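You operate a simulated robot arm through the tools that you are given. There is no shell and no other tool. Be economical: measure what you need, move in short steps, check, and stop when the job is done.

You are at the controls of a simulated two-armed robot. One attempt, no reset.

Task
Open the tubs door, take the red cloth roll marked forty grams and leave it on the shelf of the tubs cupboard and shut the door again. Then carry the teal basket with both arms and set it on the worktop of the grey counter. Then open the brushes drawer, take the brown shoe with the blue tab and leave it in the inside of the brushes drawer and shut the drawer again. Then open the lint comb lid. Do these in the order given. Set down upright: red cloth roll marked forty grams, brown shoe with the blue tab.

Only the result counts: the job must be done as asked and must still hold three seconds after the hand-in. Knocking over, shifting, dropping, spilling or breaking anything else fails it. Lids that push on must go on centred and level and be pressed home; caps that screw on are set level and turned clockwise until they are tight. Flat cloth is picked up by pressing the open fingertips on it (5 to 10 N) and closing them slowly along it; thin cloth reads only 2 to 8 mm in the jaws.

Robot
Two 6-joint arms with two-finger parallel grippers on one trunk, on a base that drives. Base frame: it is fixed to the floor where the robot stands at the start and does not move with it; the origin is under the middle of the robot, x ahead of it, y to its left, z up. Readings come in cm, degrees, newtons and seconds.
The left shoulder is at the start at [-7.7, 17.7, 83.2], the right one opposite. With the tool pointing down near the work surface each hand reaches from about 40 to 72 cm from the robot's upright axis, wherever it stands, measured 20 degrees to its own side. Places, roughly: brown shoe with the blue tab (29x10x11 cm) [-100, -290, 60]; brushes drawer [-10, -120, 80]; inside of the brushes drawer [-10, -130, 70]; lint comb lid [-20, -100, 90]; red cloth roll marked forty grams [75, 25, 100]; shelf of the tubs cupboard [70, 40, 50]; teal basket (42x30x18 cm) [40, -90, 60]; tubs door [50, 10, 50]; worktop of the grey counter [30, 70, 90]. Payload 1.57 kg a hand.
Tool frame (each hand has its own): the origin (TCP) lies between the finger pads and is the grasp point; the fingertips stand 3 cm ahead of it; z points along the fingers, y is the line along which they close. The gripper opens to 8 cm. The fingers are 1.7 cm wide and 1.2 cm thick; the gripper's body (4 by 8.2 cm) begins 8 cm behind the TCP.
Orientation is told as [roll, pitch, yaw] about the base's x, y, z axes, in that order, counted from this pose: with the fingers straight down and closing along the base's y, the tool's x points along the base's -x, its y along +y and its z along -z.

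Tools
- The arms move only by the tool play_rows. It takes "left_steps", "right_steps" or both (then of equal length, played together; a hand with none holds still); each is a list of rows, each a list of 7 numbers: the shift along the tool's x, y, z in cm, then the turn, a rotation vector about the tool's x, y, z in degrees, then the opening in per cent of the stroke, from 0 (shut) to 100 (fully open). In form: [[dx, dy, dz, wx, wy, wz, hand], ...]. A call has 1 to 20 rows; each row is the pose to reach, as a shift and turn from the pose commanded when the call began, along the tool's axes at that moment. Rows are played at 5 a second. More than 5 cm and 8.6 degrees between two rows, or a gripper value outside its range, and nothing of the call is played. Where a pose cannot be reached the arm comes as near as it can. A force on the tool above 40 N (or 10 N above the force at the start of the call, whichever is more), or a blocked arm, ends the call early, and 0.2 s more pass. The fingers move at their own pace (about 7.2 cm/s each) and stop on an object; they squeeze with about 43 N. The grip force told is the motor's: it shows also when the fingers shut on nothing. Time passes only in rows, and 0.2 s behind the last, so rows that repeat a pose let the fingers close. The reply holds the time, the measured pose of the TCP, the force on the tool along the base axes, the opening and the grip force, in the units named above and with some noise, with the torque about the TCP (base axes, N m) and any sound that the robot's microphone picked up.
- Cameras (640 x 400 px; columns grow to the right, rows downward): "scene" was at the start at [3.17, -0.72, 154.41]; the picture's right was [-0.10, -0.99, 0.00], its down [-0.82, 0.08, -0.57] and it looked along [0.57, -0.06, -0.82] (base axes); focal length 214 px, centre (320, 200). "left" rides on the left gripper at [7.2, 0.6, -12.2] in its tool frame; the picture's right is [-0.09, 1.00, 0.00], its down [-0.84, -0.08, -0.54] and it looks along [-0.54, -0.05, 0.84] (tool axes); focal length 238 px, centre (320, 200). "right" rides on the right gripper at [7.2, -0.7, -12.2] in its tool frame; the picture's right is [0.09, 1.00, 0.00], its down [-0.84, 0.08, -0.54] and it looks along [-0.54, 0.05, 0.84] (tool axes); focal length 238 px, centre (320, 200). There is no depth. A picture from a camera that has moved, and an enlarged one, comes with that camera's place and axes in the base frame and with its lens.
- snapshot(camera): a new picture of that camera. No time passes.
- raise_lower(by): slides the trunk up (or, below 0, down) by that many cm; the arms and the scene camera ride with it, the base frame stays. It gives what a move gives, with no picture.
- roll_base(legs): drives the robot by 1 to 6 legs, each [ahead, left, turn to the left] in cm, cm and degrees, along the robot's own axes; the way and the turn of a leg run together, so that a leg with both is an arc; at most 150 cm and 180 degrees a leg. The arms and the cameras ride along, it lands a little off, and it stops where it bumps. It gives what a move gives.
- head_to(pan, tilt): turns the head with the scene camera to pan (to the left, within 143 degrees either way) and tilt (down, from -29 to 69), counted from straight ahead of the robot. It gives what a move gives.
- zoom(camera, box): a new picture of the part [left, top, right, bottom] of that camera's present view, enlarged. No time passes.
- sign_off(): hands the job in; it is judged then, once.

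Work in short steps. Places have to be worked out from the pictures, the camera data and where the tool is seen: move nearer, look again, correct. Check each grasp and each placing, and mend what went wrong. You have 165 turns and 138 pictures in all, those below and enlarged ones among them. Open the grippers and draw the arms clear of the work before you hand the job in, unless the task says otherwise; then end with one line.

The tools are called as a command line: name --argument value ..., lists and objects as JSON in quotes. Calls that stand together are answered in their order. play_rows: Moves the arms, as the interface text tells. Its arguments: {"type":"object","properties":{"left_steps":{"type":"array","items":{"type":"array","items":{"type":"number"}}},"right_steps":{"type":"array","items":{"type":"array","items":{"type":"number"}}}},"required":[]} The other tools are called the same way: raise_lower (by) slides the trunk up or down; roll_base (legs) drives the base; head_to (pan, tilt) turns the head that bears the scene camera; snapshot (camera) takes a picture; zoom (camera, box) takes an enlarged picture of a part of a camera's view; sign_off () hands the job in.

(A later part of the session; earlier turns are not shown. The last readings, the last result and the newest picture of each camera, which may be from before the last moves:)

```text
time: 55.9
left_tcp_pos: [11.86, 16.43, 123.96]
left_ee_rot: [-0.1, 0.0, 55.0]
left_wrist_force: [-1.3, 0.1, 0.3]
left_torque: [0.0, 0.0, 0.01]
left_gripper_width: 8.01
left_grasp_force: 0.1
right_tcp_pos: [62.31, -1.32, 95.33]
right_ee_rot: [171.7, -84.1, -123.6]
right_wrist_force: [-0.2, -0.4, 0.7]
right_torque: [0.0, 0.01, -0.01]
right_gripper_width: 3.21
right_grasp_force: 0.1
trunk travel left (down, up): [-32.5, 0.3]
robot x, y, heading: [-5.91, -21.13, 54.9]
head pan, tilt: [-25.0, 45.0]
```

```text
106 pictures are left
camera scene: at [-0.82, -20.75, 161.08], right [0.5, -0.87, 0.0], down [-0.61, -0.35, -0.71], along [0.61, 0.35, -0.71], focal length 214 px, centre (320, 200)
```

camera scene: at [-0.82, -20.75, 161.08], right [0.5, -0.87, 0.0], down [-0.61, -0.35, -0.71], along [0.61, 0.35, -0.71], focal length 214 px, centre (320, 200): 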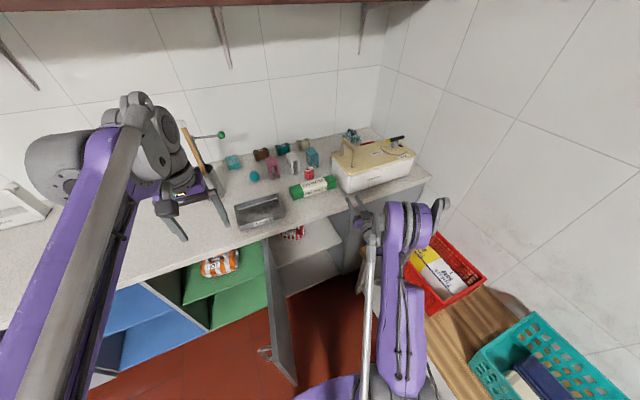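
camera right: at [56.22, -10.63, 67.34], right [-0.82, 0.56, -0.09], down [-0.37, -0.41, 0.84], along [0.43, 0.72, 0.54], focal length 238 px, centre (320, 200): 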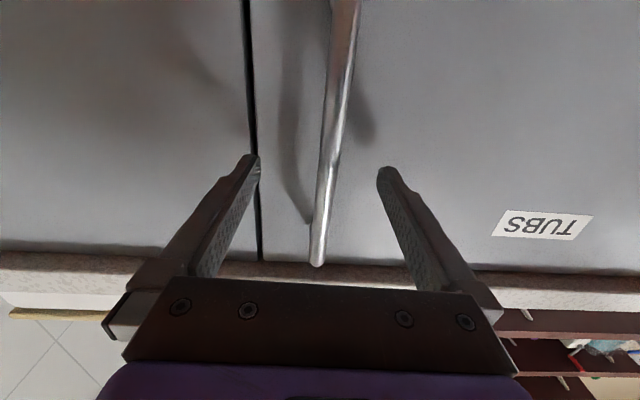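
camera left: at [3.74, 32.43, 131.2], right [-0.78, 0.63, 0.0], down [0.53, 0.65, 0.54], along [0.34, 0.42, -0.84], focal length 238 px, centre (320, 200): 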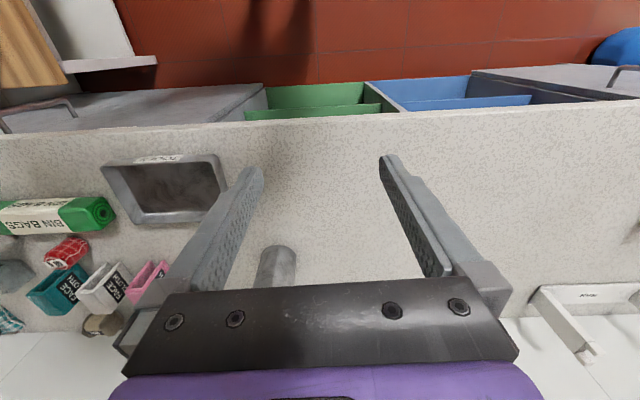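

Zoom on the roll and on the cupboard inside.

zoom --camera "scene" --box '[220, 130, 380, 230]'

zoom --camera "scene" --box '[240, 200, 400, 300]'

```text
4.00 times, centred on (300, 180) of scene
camera zoom: at [-0.82, -20.75, 161.08], right [0.5, -0.87, 0.0], down [-0.61, -0.35, -0.71], along [0.61, 0.35, -0.71], focal length 858 px, centre (400, 280)
```

zoom: 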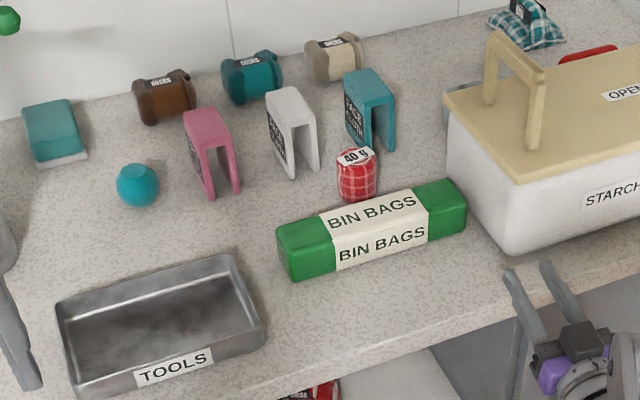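

```text
4.00 times, centred on (320, 250) of scene
camera zoom: at [-0.82, -20.75, 161.08], right [0.5, -0.87, 0.0], down [-0.61, -0.35, -0.71], along [0.61, 0.35, -0.71], focal length 858 px, centre (320, 0)
```

zoom: 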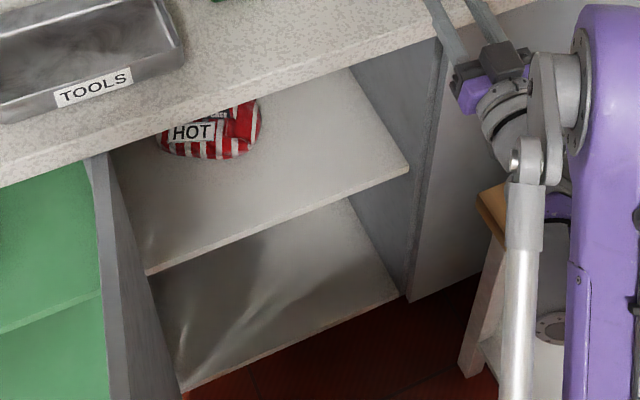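

Roll: centre ≈ (71.3, 26.8), z 90–97, clear space around. Shelf ≈ z 56, free at its right side next to the striped "HOT" item. I raise the right hand, pitch it 45° down and bring it behind/above the bin bags in front of the roll.

play_rows --right_steps '[[-3, 0, 0.3, 0, 8.5, 0, 100], [-6, 0, 0.6, 0, 17, 0, 100], [-9, 0.1, 0.9, 0, 25.5, 0, 100], [-12, 0.1, 1.2, 0, 34, 0, 100], [-14.5, 0.2, 1.5, 0, 42.5, 0, 100], [-16.5, 0.2, 1.7, 0, 51, 0, 100], [-15, 2.6, 4.5, 0, 51, 0, 100], [-13.5, 5, 7.3, 0, 51, 0, 100], [-12, 7.4, 10, 0, 51, 0, 100], [-10.5, 9.8, 12.8, 0, 51, 0, 100], [-8.9, 12.2, 15.5, 0, 51, 0, 100], [-8.9, 12.2, 15.5, 0, 51, 0, 100]]'

snapshot --camera "right"

snapshot --camera "scene"

```text
time: 58.5
left_tcp_pos: [11.73, 16.31, 123.99]
left_ee_rot: [-0.1, 0.0, 55.0]
left_wrist_force: [1.2, -0.1, 0.5]
left_torque: [0.01, 0.0, 0.01]
left_gripper_width: 7.99
left_grasp_force: 0.0
right_tcp_pos: [62.91, 17.61, 106.38]
right_ee_rot: [1.3, -45.0, 47.3]
right_wrist_force: [-0.1, -0.3, -0.2]
right_torque: [-0.01, -0.01, -0.02]
right_gripper_width: 8.0
right_grasp_force: 0.0
trunk travel left (down, up): [-32.5, 0.3]
robot x, y, heading: [-5.18, -21.31, 55.0]
head pan, tilt: [-25.0, 45.0]
```

```text
103 pictures are left
camera right: at [54.11, 7.0, 109.8], right [-0.79, 0.62, -0.05], down [0.09, 0.2, 0.98], along [0.61, 0.76, -0.21], focal length 238 px, centre (320, 200)
```

right: 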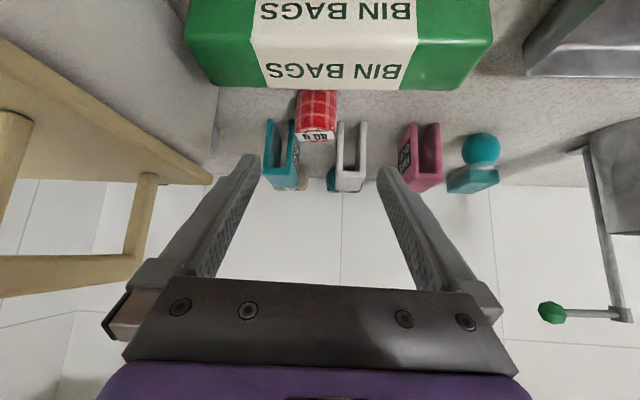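

```text
102 pictures are left
camera scene: at [-0.86, -20.82, 161.08], right [0.5, -0.87, 0.0], down [-0.61, -0.35, -0.71], along [0.61, 0.35, -0.71], focal length 214 px, centre (320, 200)
```

scene: 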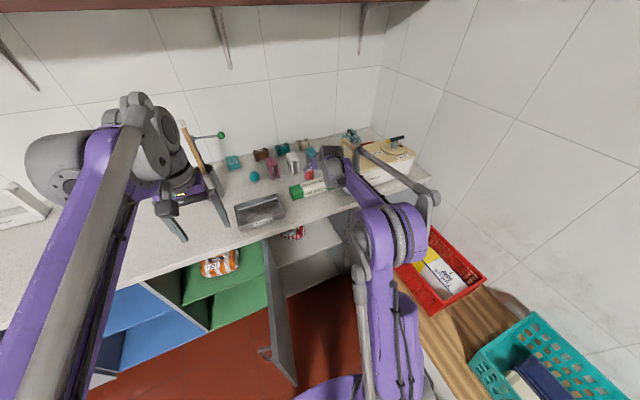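

Aligned almost straight with the roll. Advance 10 cm along the tool with 7° more pitch, and check.

play_rows --right_steps '[[0, 0, 0, 0, 7, 0, 100], [-0.1, 0, 4, 0, 7, 0, 100], [-0.1, 0, 8, 0, 7, 0, 100], [-0.1, 0.1, 10.5, 0, 7, 0, 100], [-0.1, 0.1, 10.5, 0, 7, 0, 100]]'

snapshot --camera "right"

```text
time: 59.6
left_tcp_pos: [11.8, 16.33, 123.96]
left_ee_rot: [0.0, 0.0, 55.0]
left_wrist_force: [0.5, 0.0, -0.7]
left_torque: [0.0, -0.01, -0.01]
left_gripper_width: 7.99
left_grasp_force: 0.2
right_tcp_pos: [67.5, 23.31, 98.6]
right_ee_rot: [1.0, -38.0, 47.5]
right_wrist_force: [-0.3, 0.0, 0.7]
right_torque: [0.01, -0.01, -0.04]
right_gripper_width: 7.99
right_grasp_force: 0.2
trunk travel left (down, up): [-32.5, 0.3]
robot x, y, heading: [-5.87, -21.58, 54.8]
head pan, tilt: [-25.0, 45.0]
```

```text
101 pictures are left
camera right: at [59.23, 13.04, 103.75], right [-0.79, 0.61, -0.04], down [0.17, 0.29, 0.94], along [0.59, 0.74, -0.33], focal length 238 px, centre (320, 200)
```

right: 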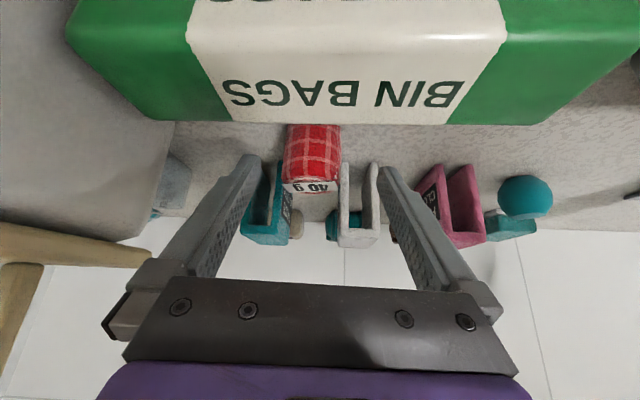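

Roll stays on line. Final 6 cm approach, then close.

play_rows --right_steps '[[-0.6, -0.2, 3, 0, 0, 0, 100], [-1.2, -0.3, 6, 0, 0, 0, 100], [-1.2, -0.3, 6, 0, 0, 0, 100]]'

snapshot --camera "right"

```text
time: 60.5
left_tcp_pos: [11.65, 16.33, 124.05]
left_ee_rot: [0.0, 0.1, 54.9]
left_wrist_force: [-0.1, 0.1, -0.2]
left_torque: [0.02, -0.02, -0.02]
left_gripper_width: 8.0
left_grasp_force: 0.1
right_tcp_pos: [71.02, 26.74, 94.58]
right_ee_rot: [1.1, -38.0, 47.6]
right_wrist_force: [0.5, 0.5, 0.6]
right_torque: [0.02, 0.0, 0.02]
right_gripper_width: 8.02
right_grasp_force: 0.1
trunk travel left (down, up): [-32.5, 0.3]
robot x, y, heading: [-5.42, -21.49, 54.6]
head pan, tilt: [-25.0, 45.0]
```

```text
100 pictures are left
camera right: at [62.69, 16.51, 99.63], right [-0.79, 0.61, -0.04], down [0.17, 0.29, 0.94], along [0.59, 0.74, -0.33], focal length 238 px, centre (320, 200)
```

right: 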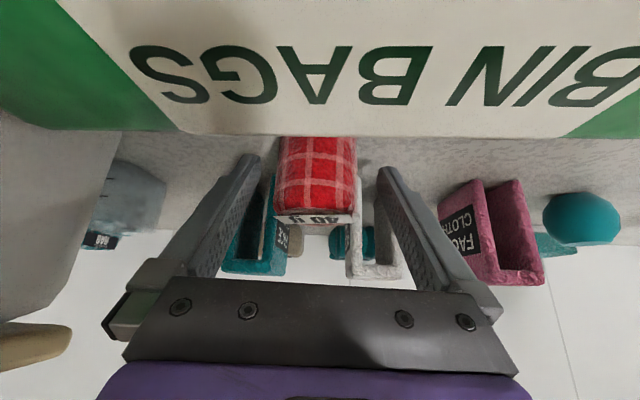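

Roll sits centred between the fingers; close and lift slightly.

play_rows --right_steps '[[0, 0, 0, 0, 0, 0, 70], [0, 0, 0, 0, 0, 0, 40], [0, 0, 0, 0, 0, 0, 40], [0, 0, 0, 0, 0, 0, 30], [0, 0, 0, 0, 0, 0, 30]]'

```text
time: 61.6
left_tcp_pos: [11.8, 16.33, 124.09]
left_ee_rot: [0.0, 0.0, 55.0]
left_wrist_force: [0.2, 0.5, -0.2]
left_torque: [0.03, -0.01, -0.03]
left_gripper_width: 7.98
left_grasp_force: 0.2
right_tcp_pos: [71.06, 26.75, 94.5]
right_ee_rot: [1.1, -38.0, 47.6]
right_wrist_force: [0.8, 0.1, 0.6]
right_torque: [0.0, -0.03, -0.04]
right_gripper_width: 4.99
right_grasp_force: 43.4
trunk travel left (down, up): [-32.5, 0.3]
robot x, y, heading: [-5.45, -21.47, 55.0]
head pan, tilt: [-25.0, 45.0]
```

Gripped (5.0 cm). Lift 12 cm, then draw back from the counter.

play_rows --right_steps '[[-1.8, 0, -2.4, 0, 0, 0, 30], [-3.7, 0, -4.7, 0, 0, 0, 30], [-5.5, 0, -7.1, 0, 0, 0, 30], [-7.4, 0, -9.5, 0, 0, 0, 30], [-4.2, 0, -12, 0, 0, 0, 30], [-1, 0, -14.4, 0, 0, 0, 30], [2.1, 0, -16.9, 0, 0, 0, 30], [5.3, 0, -19.4, 0, 0, 0, 30], [8.4, 0, -21.9, 0, 0, 0, 30], [11.6, 0, -24.3, 0, 0, 0, 30], [14.7, 0, -26.8, 0, 0, 0, 30], [17.9, 0, -29.2, 0, 0, 0, 30], [17.9, 0, -29.2, 0, 0, 0, 30]]'

snapshot --camera "right"

snapshot --camera "scene"

```text
time: 64.5
left_tcp_pos: [11.88, 16.42, 123.97]
left_ee_rot: [0.0, -0.1, 55.0]
left_wrist_force: [0.3, 0.2, -0.9]
left_torque: [-0.02, 0.01, -0.01]
left_gripper_width: 8.01
left_grasp_force: 0.0
right_tcp_pos: [50.07, 2.48, 106.82]
right_ee_rot: [1.2, -37.8, 47.5]
right_wrist_force: [1.1, -0.2, 0.1]
right_torque: [0.0, 0.01, 0.01]
right_gripper_width: 2.4
right_grasp_force: 0.1
right hand out of reach, approached as far as the arm can: row 4
trunk travel left (down, up): [-32.5, 0.3]
robot x, y, heading: [-5.45, -21.45, 54.8]
head pan, tilt: [-25.0, 45.0]
```

```text
99 pictures are left
camera right: at [41.76, -7.76, 111.85], right [-0.79, 0.61, -0.04], down [0.17, 0.29, 0.94], along [0.59, 0.74, -0.33], focal length 238 px, centre (320, 200)
```

right: 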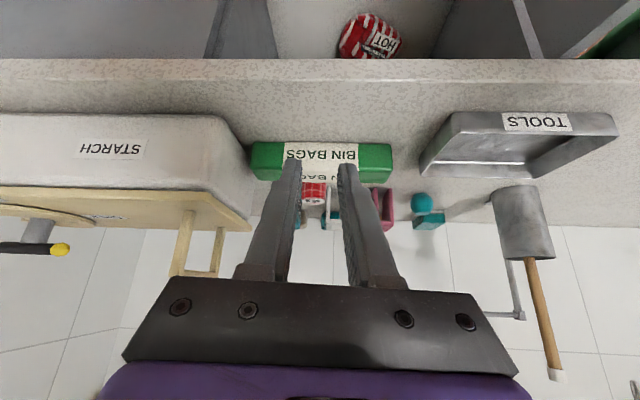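

```text
98 pictures are left
camera scene: at [-0.76, -20.68, 161.08], right [0.5, -0.87, 0.0], down [-0.61, -0.35, -0.71], along [0.61, 0.35, -0.71], focal length 214 px, centre (320, 200)
```

scene: 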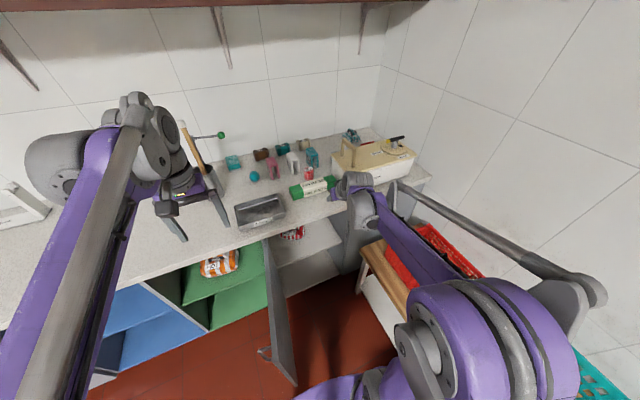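

The roll slipped out and appears still at its place; zoom to check its stance.

zoom --camera "scene" --box '[260, 140, 360, 210]'

zoom --camera "right" --box '[240, 130, 400, 240]'

```text
5.71 times, centred on (310, 175) of scene
camera zoom: at [-0.76, -20.68, 161.08], right [0.5, -0.87, 0.0], down [-0.61, -0.35, -0.71], along [0.61, 0.35, -0.71], focal length 1226 px, centre (377, 343)
```

zoom: 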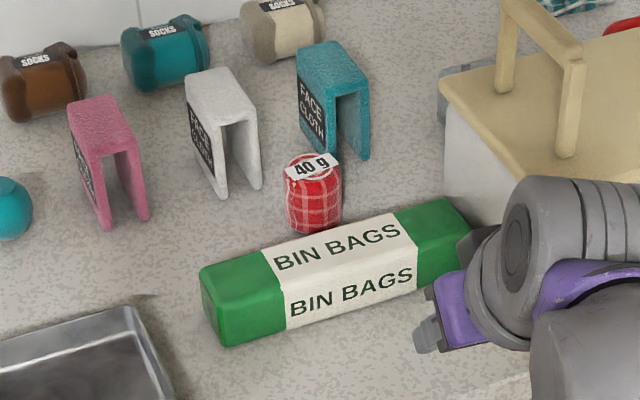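

```text
3.64 times, centred on (320, 185) of right
camera zoom: at [41.76, -7.76, 111.85], right [-0.79, 0.61, -0.04], down [0.17, 0.29, 0.94], along [0.59, 0.74, -0.33], focal length 867 px, centre (320, 254)
```

zoom: 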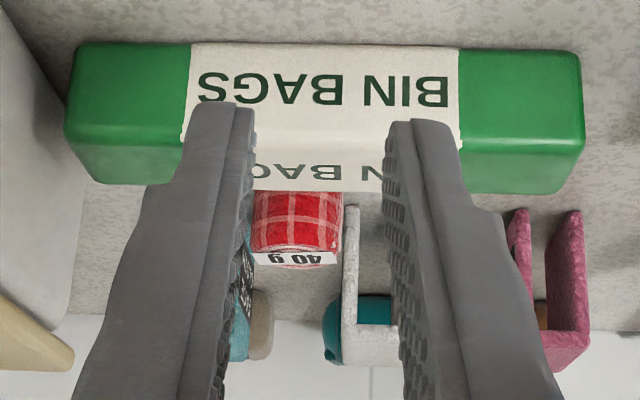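

Still upright, at about (71.6, 27.4), spanning z 89–95.5, so I gripped too near the top. Go back and grip lower.

play_rows --right_steps '[[-2.4, 0.1, 3.2, 0, 0, 0, 100], [-4.8, 0.3, 6.5, 0, 0, 0, 100], [-7.2, 0.4, 9.7, 0, 0, 0, 100], [-9.7, 0.6, 13, 0, 0, 0, 100], [-12.1, 0.7, 16.2, 0, 0, 0, 100], [-14.5, 0.9, 19.5, 0, 0, 0, 100], [-16.9, 1, 22.7, 0, 0, 0, 100], [-16.9, 1, 22.7, 0, 0, 0, 100]]'

snapshot --camera "right"

```text
time: 66.2
left_tcp_pos: [11.69, 16.24, 124.0]
left_ee_rot: [0.1, -0.1, 55.0]
left_wrist_force: [0.0, -0.7, -0.3]
left_torque: [0.01, -0.02, 0.0]
left_gripper_width: 7.96
left_grasp_force: 0.1
right_tcp_pos: [67.29, 23.6, 99.18]
right_ee_rot: [1.1, -38.0, 47.5]
right_wrist_force: [0.4, 0.2, -0.2]
right_torque: [0.02, -0.02, -0.02]
right_gripper_width: 8.02
right_grasp_force: 0.1
trunk travel left (down, up): [-32.5, 0.3]
robot x, y, heading: [-5.76, -21.5, 54.8]
head pan, tilt: [-25.0, 45.0]
```

```text
95 pictures are left
camera right: at [59.0, 13.31, 104.27], right [-0.79, 0.61, -0.04], down [0.17, 0.28, 0.94], along [0.59, 0.74, -0.33], focal length 238 px, centre (320, 200)
```

right: 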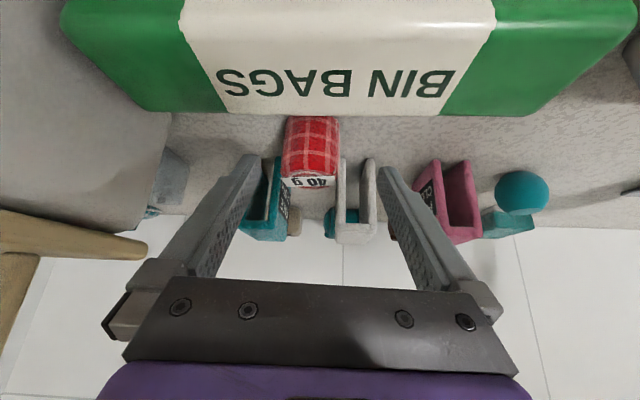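

Final approach, lower this time, then close and lift 3 cm to test.

play_rows --right_steps '[[-0.3, -0.3, 4, 0, 0, 0, 100], [-0.6, -0.5, 8.4, 0, 0, 0, 100], [-0.6, -0.5, 8.4, 0, 0, 0, 100], [-0.6, -0.5, 8.4, 0, 0, 0, 40], [-0.6, -0.5, 8.4, 0, 0, 0, 0], [-0.6, -0.5, 8.4, 0, 0, 0, 0], [-0.6, -0.5, 8.4, 0, 0, 0, 0], [-0.6, -0.5, 8.4, 0, 0, 0, 0]]'

snapshot --camera "right"

```text
time: 68.0
left_tcp_pos: [11.76, 16.4, 124.02]
left_ee_rot: [0.1, 0.0, 54.9]
left_wrist_force: [0.7, -0.5, 0.6]
left_torque: [0.03, 0.02, 0.05]
left_gripper_width: 7.99
left_grasp_force: 0.1
right_tcp_pos: [71.21, 27.74, 92.95]
right_ee_rot: [1.2, -37.9, 47.5]
right_wrist_force: [-0.1, 0.4, 1.1]
right_torque: [0.0, -0.08, 0.05]
right_gripper_width: 5.0
right_grasp_force: 43.3
trunk travel left (down, up): [-32.5, 0.3]
robot x, y, heading: [-5.57, -21.48, 55.0]
head pan, tilt: [-25.0, 45.0]
```

```text
94 pictures are left
camera right: at [62.91, 17.54, 98.07], right [-0.79, 0.61, -0.04], down [0.17, 0.29, 0.94], along [0.59, 0.74, -0.33], focal length 238 px, centre (320, 200)
```

right: 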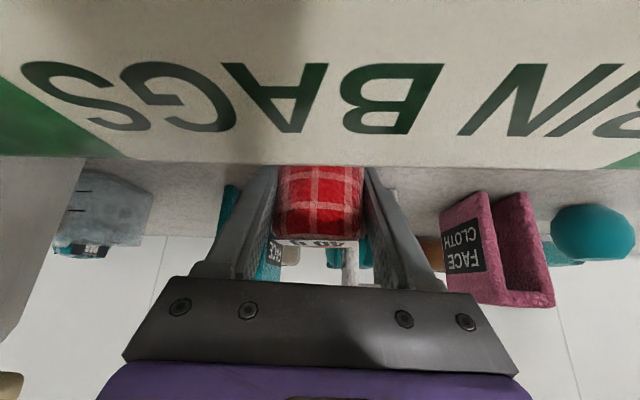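

Firm grip lower on the body. Lift slowly 9 cm.

play_rows --right_steps '[[-0.6, 0, -0.8, 0, 0, 0, 0], [-1.2, 0, -1.6, 0, 0, 0, 0], [-1.8, 0, -2.4, 0, 0, 0, 0], [-2.5, 0, -3.2, 0, 0, 0, 0], [-3.1, 0, -3.9, 0, 0, 0, 0], [-3.7, 0, -4.7, 0, 0, 0, 0], [-4.3, 0, -5.5, 0, 0, 0, 0], [-4.9, 0, -6.3, 0, 0, 0, 0], [-5.5, 0, -7.1, 0, 0, 0, 0], [-5.5, 0, -7.1, 0, 0, 0, 0]]'

snapshot --camera "right"

```text
time: 70.2
left_tcp_pos: [11.74, 16.54, 124.03]
left_ee_rot: [0.0, 0.1, 55.0]
left_wrist_force: [0.7, 0.6, 0.5]
left_torque: [0.0, 0.01, 0.01]
left_gripper_width: 7.98
left_grasp_force: 0.0
right_tcp_pos: [71.1, 27.2, 101.66]
right_ee_rot: [1.0, -38.1, 47.5]
right_wrist_force: [0.2, 0.1, -0.9]
right_torque: [-0.04, 0.01, 0.0]
right_gripper_width: 4.99
right_grasp_force: 42.6
right hand out of reach, approached as far as the arm can: row 9, 10
trunk travel left (down, up): [-32.5, 0.3]
robot x, y, heading: [-5.61, -20.94, 54.9]
head pan, tilt: [-25.0, 45.0]
```

```text
93 pictures are left
camera right: at [62.9, 17.04, 106.73], right [-0.79, 0.61, -0.04], down [0.17, 0.29, 0.94], along [0.59, 0.74, -0.33], focal length 238 px, centre (320, 200)
```

right: 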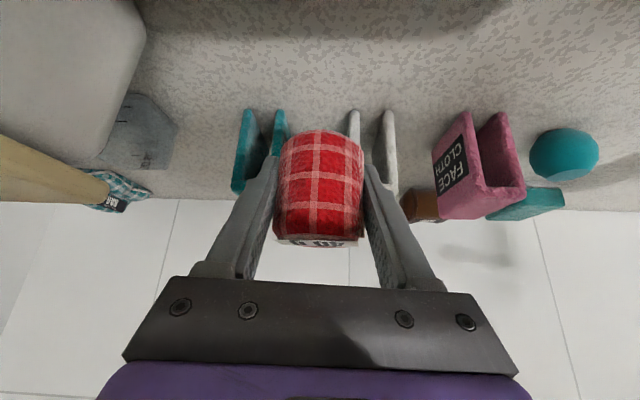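

Held. Draw back with a little more lift over the bin bags.

play_rows --right_steps '[[0, 0, -1.9, 0, 0, 0, 0], [0, 0, -3.8, 0, 0, 0, 0], [1.5, 0, -6.2, 0, 0, 0, 0], [4.6, 0, -8.7, 0, 0, 0, 0], [7.8, 0, -11.2, 0, 0, 0, 0], [10.9, 0, -13.6, 0, 0, 0, 0], [14.1, 0, -16.1, 0, 0, 0, 0], [17.2, 0, -18.5, 0, 0, 0, 0], [20.4, 0, -21, 0, 0, 0, 0], [23.5, 0, -23.5, 0, 0, 0, 0], [23.5, 0, -23.5, 0, 0, 0, 0]]'

snapshot --camera "right"

```text
time: 72.7
left_tcp_pos: [11.76, 16.45, 123.96]
left_ee_rot: [0.0, -0.1, 55.0]
left_wrist_force: [0.7, -0.5, 0.2]
left_torque: [0.01, 0.03, 0.01]
left_gripper_width: 7.96
left_grasp_force: 0.0
right_tcp_pos: [62.82, 17.04, 114.66]
right_ee_rot: [1.1, -37.9, 47.4]
right_wrist_force: [-0.8, -0.4, -0.4]
right_torque: [0.02, 0.01, -0.01]
right_gripper_width: 4.97
right_grasp_force: 42.5
right hand out of reach, approached as far as the arm can: row 3, 4, 5, 6, 7, 8, 9, 10, 11
trunk travel left (down, up): [-32.5, 0.3]
robot x, y, heading: [-5.63, -21.3, 55.0]
head pan, tilt: [-25.0, 45.0]
```

```text
92 pictures are left
camera right: at [54.53, 6.74, 119.87], right [-0.79, 0.61, -0.04], down [0.17, 0.29, 0.94], along [0.59, 0.74, -0.33], focal length 238 px, centre (320, 200)
```

right: 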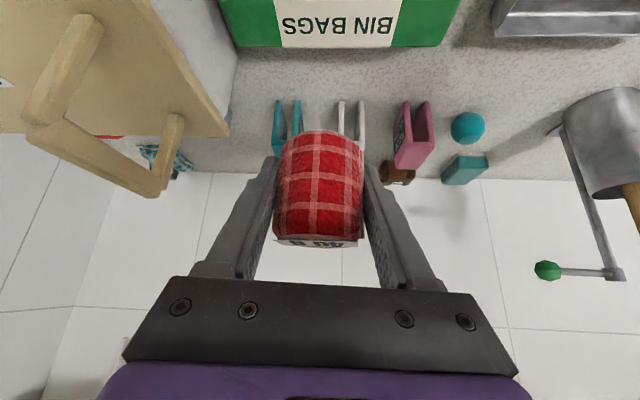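

Still held but the arm lifted near its limit. Continue back and down away from the counter.

play_rows --right_steps '[[3.4, 0, -0.7, 0, 0, 0, 0], [6.8, 0, -1.4, 0, 0, 0, 0], [10.2, 0, -2.1, 0, 0, 0, 0], [13.6, 0, -2.9, 0, 0, 0, 0], [17, 0, -3.6, 0, 0, 0, 0], [20.4, 0, -4.3, 0, 0, 0, 0], [23.8, 0, -5, 0, 0, 0, 0], [23.8, 0, -5, 0, 0, 0, 0]]'

```text
time: 74.5
left_tcp_pos: [11.75, 16.43, 124.07]
left_ee_rot: [0.0, 0.0, 54.9]
left_wrist_force: [-0.5, 0.5, -0.1]
left_torque: [-0.03, 0.02, 0.0]
left_gripper_width: 7.99
left_grasp_force: 0.1
right_tcp_pos: [64.87, 14.46, 114.86]
right_ee_rot: [1.1, -37.8, 47.5]
right_wrist_force: [-0.1, 0.8, -0.3]
right_torque: [0.0, 0.01, -0.02]
right_gripper_width: 5.0
right_grasp_force: 43.1
right hand out of reach, approached as far as the arm can: row 1, 2, 3, 4, 5, 6, 7, 8
trunk travel left (down, up): [-32.5, 0.3]
robot x, y, heading: [-5.5, -21.68, 55.0]
head pan, tilt: [-25.0, 45.0]
```

Check whether the commanded pose equals the measured one with a null row.

play_rows --right_steps '[[0, 0, 0, 0, 0, 0, 0]]'

snapshot --camera "scene"

```text
time: 74.8
left_tcp_pos: [11.68, 16.4, 124.0]
left_ee_rot: [0.1, 0.0, 54.9]
left_wrist_force: [-0.5, 1.0, 0.1]
left_torque: [0.02, 0.01, 0.03]
left_gripper_width: 8.02
left_grasp_force: 0.0
right_tcp_pos: [64.91, 14.51, 114.71]
right_ee_rot: [1.1, -37.9, 47.5]
right_wrist_force: [0.0, 0.3, -0.6]
right_torque: [0.01, -0.02, -0.01]
right_gripper_width: 4.99
right_grasp_force: 42.7
trunk travel left (down, up): [-32.5, 0.3]
robot x, y, heading: [-5.21, -21.23, 55.0]
head pan, tilt: [-25.0, 45.0]
```

```text
91 pictures are left
camera scene: at [-0.83, -20.74, 161.08], right [0.5, -0.87, 0.0], down [-0.61, -0.35, -0.71], along [0.61, 0.35, -0.71], focal length 214 px, centre (320, 200)
```

scene: 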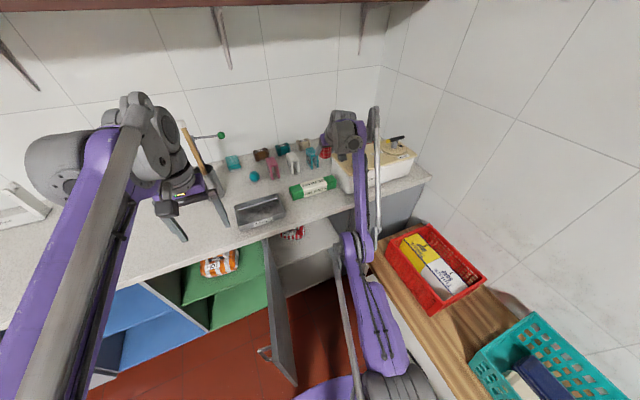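

The arm has slipped into a slightly hyper-extended elbow. I stretch it outward (up-forward) past reach and bring it back so the elbow bends the right way.

play_rows --right_steps '[[-3, 0, 0.3, 0, 0, 0, 0], [-6, -0.5, 0.6, 0, 0, 0, 0], [-6, -0.5, 0.6, 0, 0, 0, 0], [-3, 0, 0.3, 0, 0, 0, 0], [0, 0, 0, 0, 0, 0, 0], [4, 0.4, -0.4, 0, 0, 0, 0], [8, 0.8, -0.8, 0, 0, 0, 0], [8, 0.8, -0.8, 0, 0, 0, 0]]'

snapshot --camera "scene"

```text
time: 76.7
left_tcp_pos: [11.78, 16.34, 124.09]
left_ee_rot: [0.0, 0.0, 55.0]
left_wrist_force: [0.2, 1.0, 0.5]
left_torque: [-0.01, 0.01, 0.02]
left_gripper_width: 8.01
left_grasp_force: 0.1
right_tcp_pos: [64.81, 14.46, 114.78]
right_ee_rot: [1.1, -37.8, 47.6]
right_wrist_force: [0.6, -1.2, -0.1]
right_torque: [0.01, 0.02, -0.03]
right_gripper_width: 4.98
right_grasp_force: 43.4
right hand out of reach, approached as far as the arm can: row 6, 7, 8
trunk travel left (down, up): [-32.5, 0.3]
robot x, y, heading: [-5.4, -20.97, 54.6]
head pan, tilt: [-25.0, 45.0]
```

```text
90 pictures are left
camera scene: at [-0.83, -20.74, 161.08], right [0.5, -0.87, 0.0], down [-0.61, -0.35, -0.71], along [0.61, 0.35, -0.71], focal length 214 px, centre (320, 200)
```

scene: 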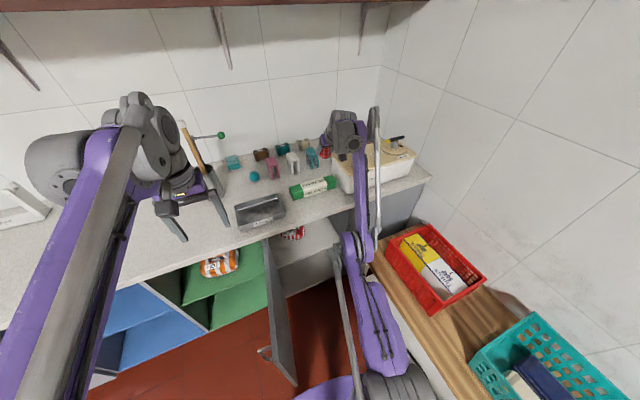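

It was not fully stretched. Go out further, past reach, then inward again.

play_rows --right_steps '[[-4, -0.4, 0.4, 0, 0, 0, 0], [-8, -0.9, 0.8, 0, 0, 0, 0], [-12, -1.3, 1.2, 0, 0, 0, 0], [-16, -1.8, 1.6, 0, 0, 0, 0], [-20, -2.2, 2, 0, 0, 0, 0], [-20, -2.2, 2, 0, 0, 0, 0]]'

snapshot --camera "scene"

```text
time: 78.0
left_tcp_pos: [11.73, 16.29, 123.94]
left_ee_rot: [-0.1, 0.1, 55.0]
left_wrist_force: [0.2, 0.1, -0.6]
left_torque: [0.0, 0.0, -0.02]
left_gripper_width: 7.97
left_grasp_force: 0.1
right_tcp_pos: [69.3, 18.87, 119.34]
right_ee_rot: [1.2, -38.0, 47.5]
right_wrist_force: [0.2, 0.4, -0.7]
right_torque: [0.0, 0.0, 0.0]
right_gripper_width: 4.98
right_grasp_force: 42.9
right hand out of reach, approached as far as the arm can: row 2, 3, 4, 5, 6
trunk travel left (down, up): [-32.5, 0.3]
robot x, y, heading: [-5.61, -21.17, 54.9]
head pan, tilt: [-25.0, 45.0]
```

```text
89 pictures are left
camera scene: at [-0.83, -20.74, 161.08], right [0.5, -0.87, 0.0], down [-0.61, -0.35, -0.71], along [0.61, 0.35, -0.71], focal length 214 px, centre (320, 200)
```

scene: 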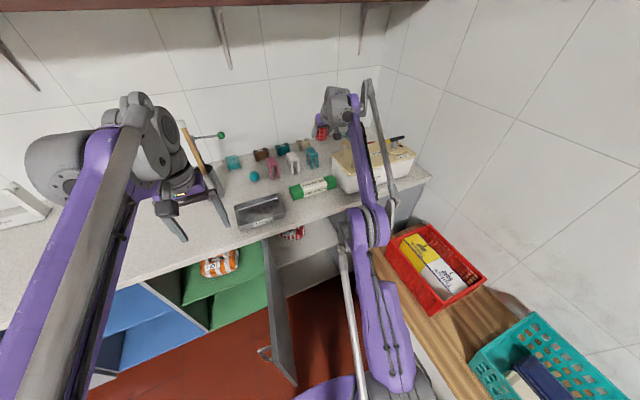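

Now straight. Come back inward, down and toward the robot.

play_rows --right_steps '[[2, 0, 3, 0, 0, 0, 0], [4, 0, 5, 0, 0, 0, 0], [7, 0, 5, 0, 0, 0, 0], [10, 0, 4, 0, 0, 0, 0], [13, 0, 3, 0, 0, 0, 0], [13, 0, 3, 0, 0, 0, 0]]'

snapshot --camera "scene"

```text
time: 79.5
left_tcp_pos: [11.74, 16.39, 123.98]
left_ee_rot: [0.0, 0.0, 55.0]
left_wrist_force: [0.2, -0.3, 0.2]
left_torque: [0.01, 0.03, 0.03]
left_gripper_width: 8.0
left_grasp_force: 0.0
right_tcp_pos: [67.22, 15.53, 113.08]
right_ee_rot: [1.1, -37.9, 47.4]
right_wrist_force: [-0.8, -0.6, -0.2]
right_torque: [0.01, -0.04, 0.0]
right_gripper_width: 4.99
right_grasp_force: 42.8
right hand out of reach, approached as far as the arm can: row 3, 4, 5, 6
trunk travel left (down, up): [-32.5, 0.3]
robot x, y, heading: [-5.47, -21.34, 54.8]
head pan, tilt: [-25.0, 45.0]
```

```text
88 pictures are left
camera scene: at [-0.83, -20.75, 161.08], right [0.5, -0.87, 0.0], down [-0.61, -0.35, -0.71], along [0.61, 0.35, -0.71], focal length 214 px, centre (320, 200)
```

scene: 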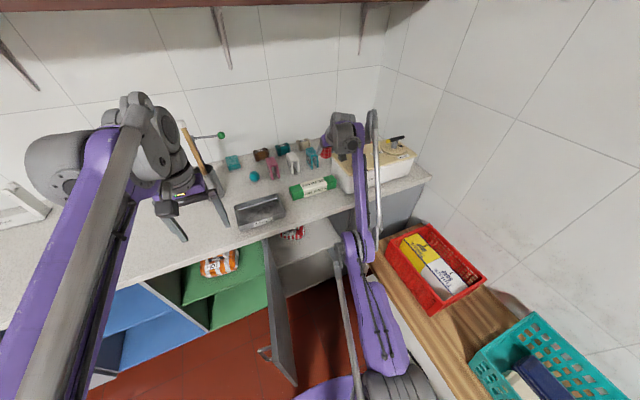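

Still elbow-down, but a nearly straight arm will serve for the shelf as well. Back the base away so the hand is clear of the counter, then lower the hand at full stretch.

roll_base --legs '[[-8, 0, 0], [0, 7, 1], [-24, 0, 0]]'

play_rows --right_steps '[[-2, 0, 3, 0, 0, 0, 0], [-4, 0, 6, 0, 0, 0, 0], [-4.5, 0, 10, 0, 0, 0, 0], [-4.5, 0, 14, 0, 0, 0, 0], [-3, 0, 18, 0, 0, 0, 0], [-1, 0, 22, 0, 0, 0, 0], [-1, 0, 22, 0, 0, 0, 0]]'

snapshot --camera "scene"

```text
time: 80.3
left_tcp_pos: [10.1, 13.94, 124.01]
left_ee_rot: [0.0, -0.2, 55.0]
left_wrist_force: [0.2, 0.1, -0.1]
left_torque: [0.0, -0.06, -0.01]
left_gripper_width: 7.97
left_grasp_force: 0.1
right_tcp_pos: [65.43, 13.28, 113.17]
right_ee_rot: [1.2, -38.0, 47.5]
right_wrist_force: [-0.6, -0.1, -1.0]
right_torque: [0.01, -0.02, -0.02]
right_gripper_width: 4.98
right_grasp_force: 42.7
trunk travel left (down, up): [-32.5, 0.3]
robot x, y, heading: [-7.1, -23.55, 55.0]
head pan, tilt: [-25.0, 45.0]
stopped in leg 1: the robot was blocked; the commanded pose is now the measured one
```

```text
time: 81.9
left_tcp_pos: [10.1, 14.09, 124.0]
left_ee_rot: [-0.1, -0.1, 55.2]
left_wrist_force: [0.2, -0.4, -0.1]
left_torque: [0.0, 0.0, 0.0]
left_gripper_width: 8.04
left_grasp_force: 0.1
right_tcp_pos: [72.96, 22.6, 95.9]
right_ee_rot: [1.1, -37.9, 47.5]
right_wrist_force: [1.0, -0.3, -0.4]
right_torque: [-0.02, 0.02, -0.03]
right_gripper_width: 4.98
right_grasp_force: 43.1
right hand out of reach, approached as far as the arm can: row 3, 4, 5, 6, 7
trunk travel left (down, up): [-32.5, 0.3]
robot x, y, heading: [-7.02, -23.68, 55.1]
head pan, tilt: [-25.0, 45.0]
```

```text
87 pictures are left
camera scene: at [-2.48, -23.05, 161.09], right [0.5, -0.87, 0.0], down [-0.61, -0.35, -0.71], along [0.61, 0.35, -0.71], focal length 214 px, centre (320, 200)
```

scene: 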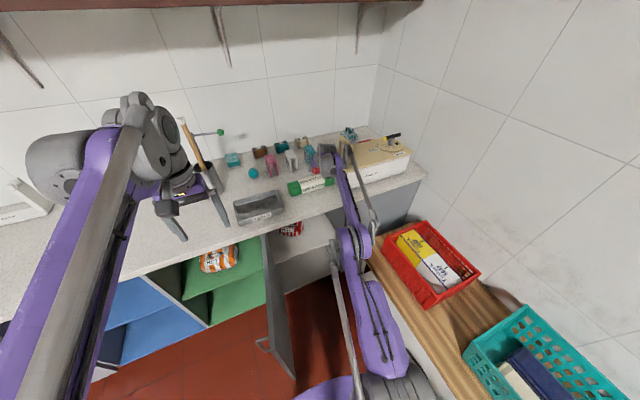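

The base was blocked after 3 cm, so the hand is over the counter again, low. Check for contact.

snapshot --camera "right"

zoom --camera "scene" --box '[260, 110, 420, 210]'

```text
86 pictures are left
camera right: at [64.77, 12.39, 100.96], right [-0.79, 0.61, -0.04], down [0.17, 0.29, 0.94], along [0.59, 0.74, -0.33], focal length 238 px, centre (320, 200)
```

right: 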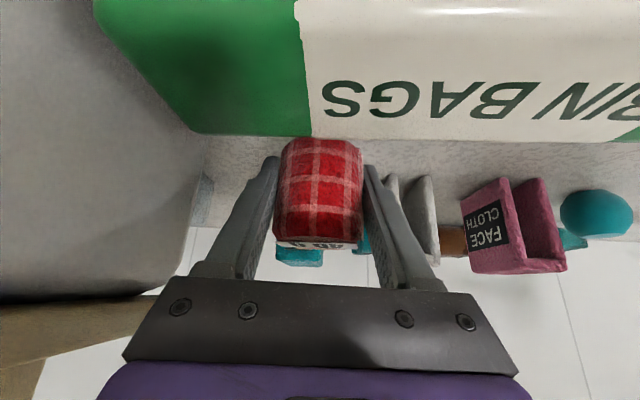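

```text
4.00 times, centred on (340, 160) of scene
camera zoom: at [-2.48, -23.05, 161.09], right [0.5, -0.87, 0.0], down [-0.61, -0.35, -0.71], along [0.61, 0.35, -0.71], focal length 858 px, centre (240, 360)
```

zoom: 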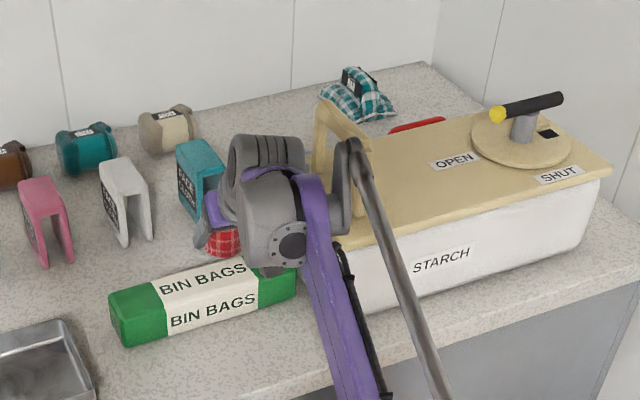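

No contact. Lift up-and-back off the counter again, checking.

play_rows --right_steps '[[-0.7, 0, -2, 0, 0, 0, 0], [-1.4, 0, -4, 0, 0, 0, 0], [-2, 0, -6.1, 0, 0, 0, 0], [-2.6, 0, -8.2, 0, 0, 0, 0], [-3, 0, -10.3, 0, 0, 0, 0], [-3, 0, -10.3, 0, 0, 0, 0]]'

snapshot --camera "scene"

```text
time: 83.3
left_tcp_pos: [10.2, 14.12, 123.83]
left_ee_rot: [0.0, 0.0, 55.1]
left_wrist_force: [-0.3, 0.5, -0.7]
left_torque: [-0.02, 0.01, 0.0]
left_gripper_width: 8.01
left_grasp_force: 0.1
right_tcp_pos: [70.57, 19.67, 105.98]
right_ee_rot: [1.1, -37.9, 47.5]
right_wrist_force: [0.7, -0.2, -0.5]
right_torque: [-0.01, 0.0, 0.03]
right_gripper_width: 4.97
right_grasp_force: 43.0
trunk travel left (down, up): [-32.5, 0.3]
robot x, y, heading: [-7.02, -23.75, 54.8]
head pan, tilt: [-25.0, 45.0]
```

```text
84 pictures are left
camera scene: at [-2.42, -23.02, 161.08], right [0.5, -0.87, 0.0], down [-0.61, -0.35, -0.71], along [0.61, 0.35, -0.71], focal length 214 px, centre (320, 200)
```

scene: 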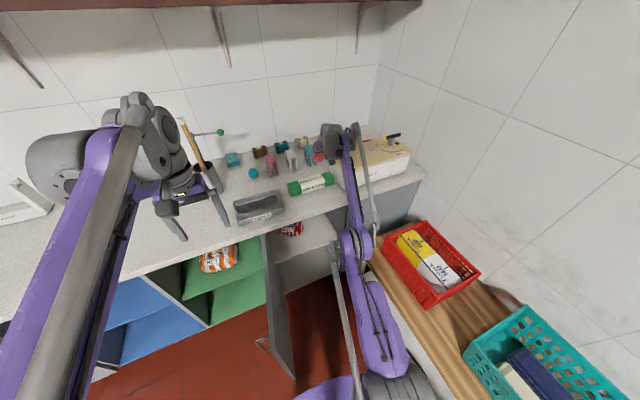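

Now base left first (clear of the stool), then back.

roll_base --legs '[[0, 8, 0], [-30, 0, 0]]'

```text
time: 86.3
left_tcp_pos: [-13.51, -5.99, 124.06]
left_ee_rot: [0.0, 0.0, 54.8]
left_wrist_force: [0.3, -0.2, 0.9]
left_torque: [0.02, -0.06, -0.02]
left_gripper_width: 8.01
left_grasp_force: 0.1
right_tcp_pos: [46.62, -0.71, 106.03]
right_ee_rot: [1.1, -37.9, 47.3]
right_wrist_force: [0.1, -0.1, -0.2]
right_torque: [0.0, -0.02, 0.0]
right_gripper_width: 4.99
right_grasp_force: 43.5
trunk travel left (down, up): [-32.5, 0.3]
robot x, y, heading: [-30.89, -43.79, 54.6]
head pan, tilt: [-25.0, 45.0]
```

Lower the hand to stretched level (z ~95), then lower the trunk 26 cm in front of the open cupboard.

play_rows --right_steps '[[1.3, 0, 2.5, 0, 0, 0, 0], [2.6, 0, 5, 0, 0, 0, 0], [3.9, 0, 7.4, 0, 0, 0, 0], [5.2, 0, 9.9, 0, 0, 0, 0], [5.2, 0, 9.9, 0, 0, 0, 0]]'

raise_lower --by -26

snapshot --camera "right"

snapshot --camera "scene"

```text
time: 87.5
left_tcp_pos: [-13.63, -6.12, 124.03]
left_ee_rot: [-0.1, 0.0, 54.8]
left_wrist_force: [0.9, 0.0, 0.9]
left_torque: [0.02, 0.03, -0.02]
left_gripper_width: 7.99
left_grasp_force: 0.1
right_tcp_pos: [49.41, 1.51, 95.8]
right_ee_rot: [1.0, -37.9, 47.4]
right_wrist_force: [-0.1, -0.1, -0.1]
right_torque: [-0.02, -0.01, -0.03]
right_gripper_width: 4.97
right_grasp_force: 43.3
right hand out of reach, approached as far as the arm can: row 2, 3, 4, 5
trunk travel left (down, up): [-32.5, 0.3]
robot x, y, heading: [-31.06, -43.82, 54.2]
head pan, tilt: [-25.0, 45.0]
```

```text
time: 90.2
left_tcp_pos: [-13.64, -6.04, 97.95]
left_ee_rot: [0.0, -0.1, 54.9]
left_wrist_force: [-0.3, 0.5, -0.7]
left_torque: [0.0, 0.03, 0.0]
left_gripper_width: 7.99
left_grasp_force: 0.1
right_tcp_pos: [45.36, -3.87, 55.41]
right_ee_rot: [-0.2, -28.9, 48.1]
right_wrist_force: [-0.4, 0.3, -1.0]
right_torque: [0.0, 0.02, -0.01]
right_gripper_width: 4.99
right_grasp_force: 42.9
trunk travel left (down, up): [-6.5, 26.3]
robot x, y, heading: [-30.62, -43.97, 54.6]
head pan, tilt: [-25.0, 45.0]
```

```text
83 pictures are left
camera right: at [37.51, -13.32, 62.53], right [-0.79, 0.61, -0.05], down [0.26, 0.4, 0.88], along [0.55, 0.69, -0.47], focal length 238 px, centre (320, 200)
```

right: 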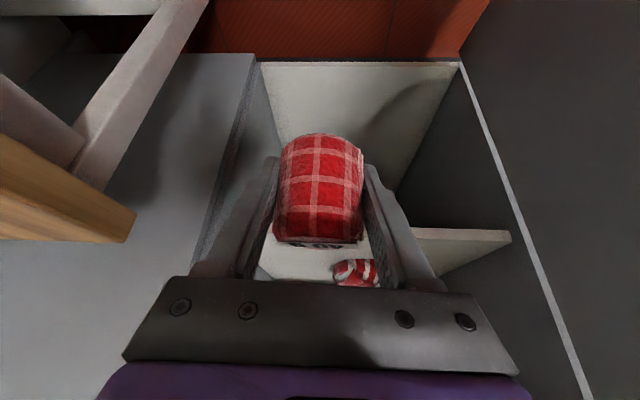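

```text
82 pictures are left
camera scene: at [-24.26, -40.28, 134.03], right [0.49, -0.87, 0.0], down [-0.61, -0.35, -0.71], along [0.61, 0.35, -0.71], focal length 214 px, centre (320, 200)
```

scene: 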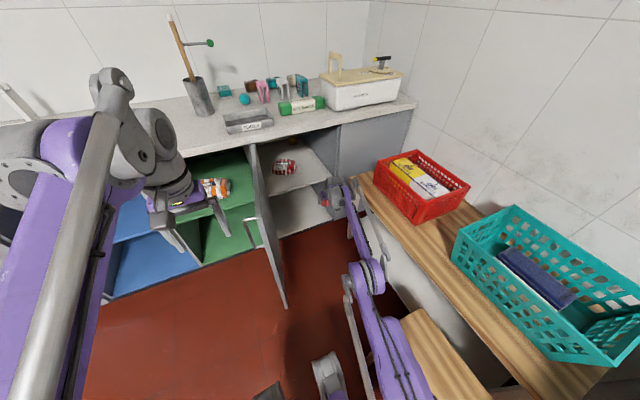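

The hand sagged with the trunk move (now z 55, pitched 9° more). The shelf works out at z ≈ 50, front edge v ≈ 43.5. Restore the pitch and raise 7 cm.

play_rows --right_steps '[[-1.2, 0, -2, 0, -3, 0, 0], [-2.3, 0, -4, 0, -6, 0, 0], [-3.4, 0, -6.1, 0, -9.1, 0, 0], [-3.4, 0, -6.1, 0, -9.1, 0, 0]]'

snapshot --camera "right"

```text
time: 91.2
left_tcp_pos: [-13.53, -6.04, 97.88]
left_ee_rot: [0.0, -0.1, 55.0]
left_wrist_force: [0.0, -0.3, -0.2]
left_torque: [0.0, 0.04, -0.01]
left_gripper_width: 7.99
left_grasp_force: 0.1
right_tcp_pos: [46.49, -2.82, 62.81]
right_ee_rot: [-0.2, -37.9, 48.2]
right_wrist_force: [-0.1, -0.2, -0.6]
right_torque: [-0.02, 0.0, 0.0]
right_gripper_width: 4.98
right_grasp_force: 43.0
right hand out of reach, approached as far as the arm can: row 1, 2, 3, 4
trunk travel left (down, up): [-6.5, 26.3]
robot x, y, heading: [-30.97, -43.9, 54.4]
head pan, tilt: [-25.0, 45.0]
```

```text
81 pictures are left
camera right: at [38.13, -12.95, 67.89], right [-0.79, 0.61, -0.06], down [0.16, 0.3, 0.94], along [0.59, 0.73, -0.33], focal length 238 px, centre (320, 200)
```

right: 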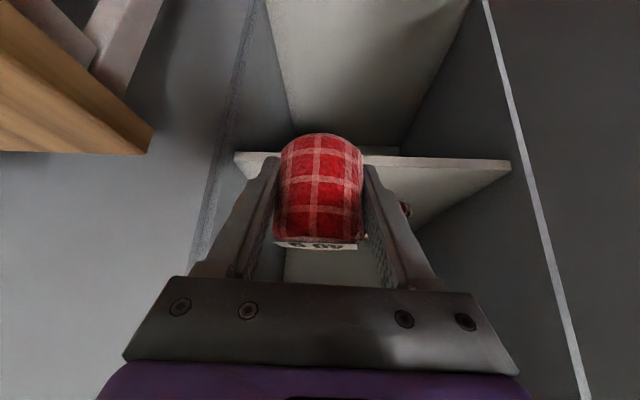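

Shelf front edge now clear in view: z ≈ 50, spanning u 14–55. Drive in 26 cm with a slight right shift.

roll_base --legs '[[13, -1, 0], [13, -1, 0]]'

snapshot --camera "right"

snapshot --camera "scene"

```text
time: 93.4
left_tcp_pos: [3.13, 13.94, 97.97]
left_ee_rot: [0.0, 0.0, 54.8]
left_wrist_force: [0.3, -0.2, -0.3]
left_torque: [-0.02, 0.01, 0.0]
left_gripper_width: 8.0
left_grasp_force: 0.1
right_tcp_pos: [63.34, 17.17, 62.71]
right_ee_rot: [-0.1, -37.9, 48.0]
right_wrist_force: [-0.2, -0.1, -0.7]
right_torque: [-0.02, 0.04, 0.0]
right_gripper_width: 4.98
right_grasp_force: 42.7
trunk travel left (down, up): [-6.5, 26.3]
robot x, y, heading: [-14.05, -23.68, 54.6]
head pan, tilt: [-25.0, 45.0]
```

```text
80 pictures are left
camera right: at [54.81, 6.93, 67.83], right [-0.79, 0.61, -0.06], down [0.16, 0.3, 0.94], along [0.59, 0.73, -0.33], focal length 238 px, centre (320, 200)
```

right: 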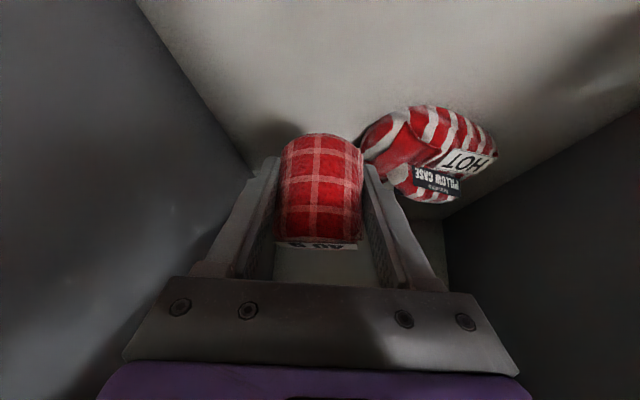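

```text
79 pictures are left
camera scene: at [-7.57, -20.26, 134.01], right [0.49, -0.87, 0.0], down [-0.62, -0.35, -0.71], along [0.61, 0.35, -0.71], focal length 214 px, centre (320, 200)
```

scene: 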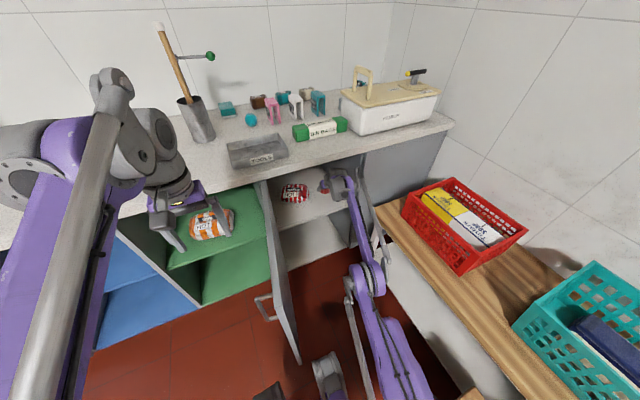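

Roll is over the shelf, about 5 cm from the "HOT" pack. Lower 7 cm.

play_rows --right_steps '[[1.2, 0, 1.6, 0, 0, 0, 0], [2.5, 0, 3.2, 0, 0, 0, 0], [3.4, 0, 4.3, 0, 0, 0, 0], [4.3, 0, 5.5, 0, 0, 0, 0], [4.3, 0, 5.5, 0, 0, 0, 0]]'

snapshot --camera "right"

```text
time: 94.6
left_tcp_pos: [3.12, 13.78, 97.91]
left_ee_rot: [0.1, -0.2, 54.9]
left_wrist_force: [0.9, 0.3, 0.2]
left_torque: [0.01, 0.01, 0.01]
left_gripper_width: 7.99
left_grasp_force: 0.0
right_tcp_pos: [63.53, 17.37, 55.78]
right_ee_rot: [-0.2, -37.9, 47.9]
right_wrist_force: [-0.2, 0.4, -1.1]
right_torque: [0.03, 0.02, -0.01]
right_gripper_width: 4.99
right_grasp_force: 42.9
right hand out of reach, approached as far as the arm can: row 1, 2, 3, 4, 5
trunk travel left (down, up): [-6.5, 26.3]
robot x, y, heading: [-14.4, -23.77, 54.4]
head pan, tilt: [-25.0, 45.0]
```

```text
78 pictures are left
camera right: at [55.12, 7.08, 60.86], right [-0.79, 0.61, -0.06], down [0.16, 0.3, 0.94], along [0.6, 0.73, -0.33], focal length 238 px, centre (320, 200)
```

right: 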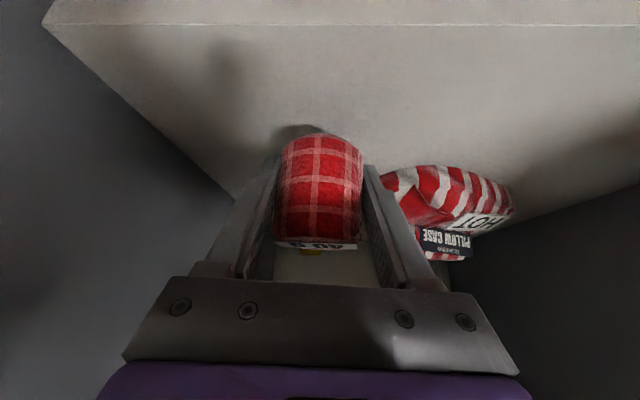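

Nearly down (shelf ≈ z 50). Lower in 0.4 cm steps watching the force.

play_rows --right_steps '[[0.3, 0, 0.4, 0, 0, 0, 0], [0.6, 0, 0.8, 0, 0, 0, 0], [0.6, 0, 0.8, 0, 0, 0, 0]]'

play_rows --right_steps '[[0.2, 0, 0.25, 0, 0, 0, 0], [0.4, 0, 0.5, 0, 0, 0, 0], [0.4, 0, 0.5, 0, 0, 0, 0]]'

```text
time: 95.4
left_tcp_pos: [2.97, 13.87, 97.94]
left_ee_rot: [0.0, -0.1, 54.7]
left_wrist_force: [-0.8, -0.3, 0.4]
left_torque: [-0.02, -0.04, 0.02]
left_gripper_width: 7.98
left_grasp_force: 0.1
right_tcp_pos: [63.1, 16.94, 54.83]
right_ee_rot: [-0.2, -37.9, 48.0]
right_wrist_force: [0.2, 0.3, -0.4]
right_torque: [0.0, 0.0, -0.02]
right_gripper_width: 4.96
right_grasp_force: 42.8
trunk travel left (down, up): [-6.5, 26.3]
robot x, y, heading: [-14.54, -23.83, 54.6]
head pan, tilt: [-25.0, 45.0]
```

```text
time: 96.2
left_tcp_pos: [3.09, 13.76, 97.9]
left_ee_rot: [0.0, 0.0, 54.7]
left_wrist_force: [0.3, 1.0, 0.2]
left_torque: [0.02, -0.01, 0.02]
left_gripper_width: 7.99
left_grasp_force: 0.0
right_tcp_pos: [63.17, 17.22, 54.0]
right_ee_rot: [-0.2, -37.9, 48.0]
right_wrist_force: [0.7, 0.5, -0.5]
right_torque: [0.0, 0.02, 0.03]
right_gripper_width: 4.98
right_grasp_force: 44.0
trunk travel left (down, up): [-6.5, 26.3]
robot x, y, heading: [-14.53, -23.69, 54.5]
head pan, tilt: [-25.0, 45.0]
```

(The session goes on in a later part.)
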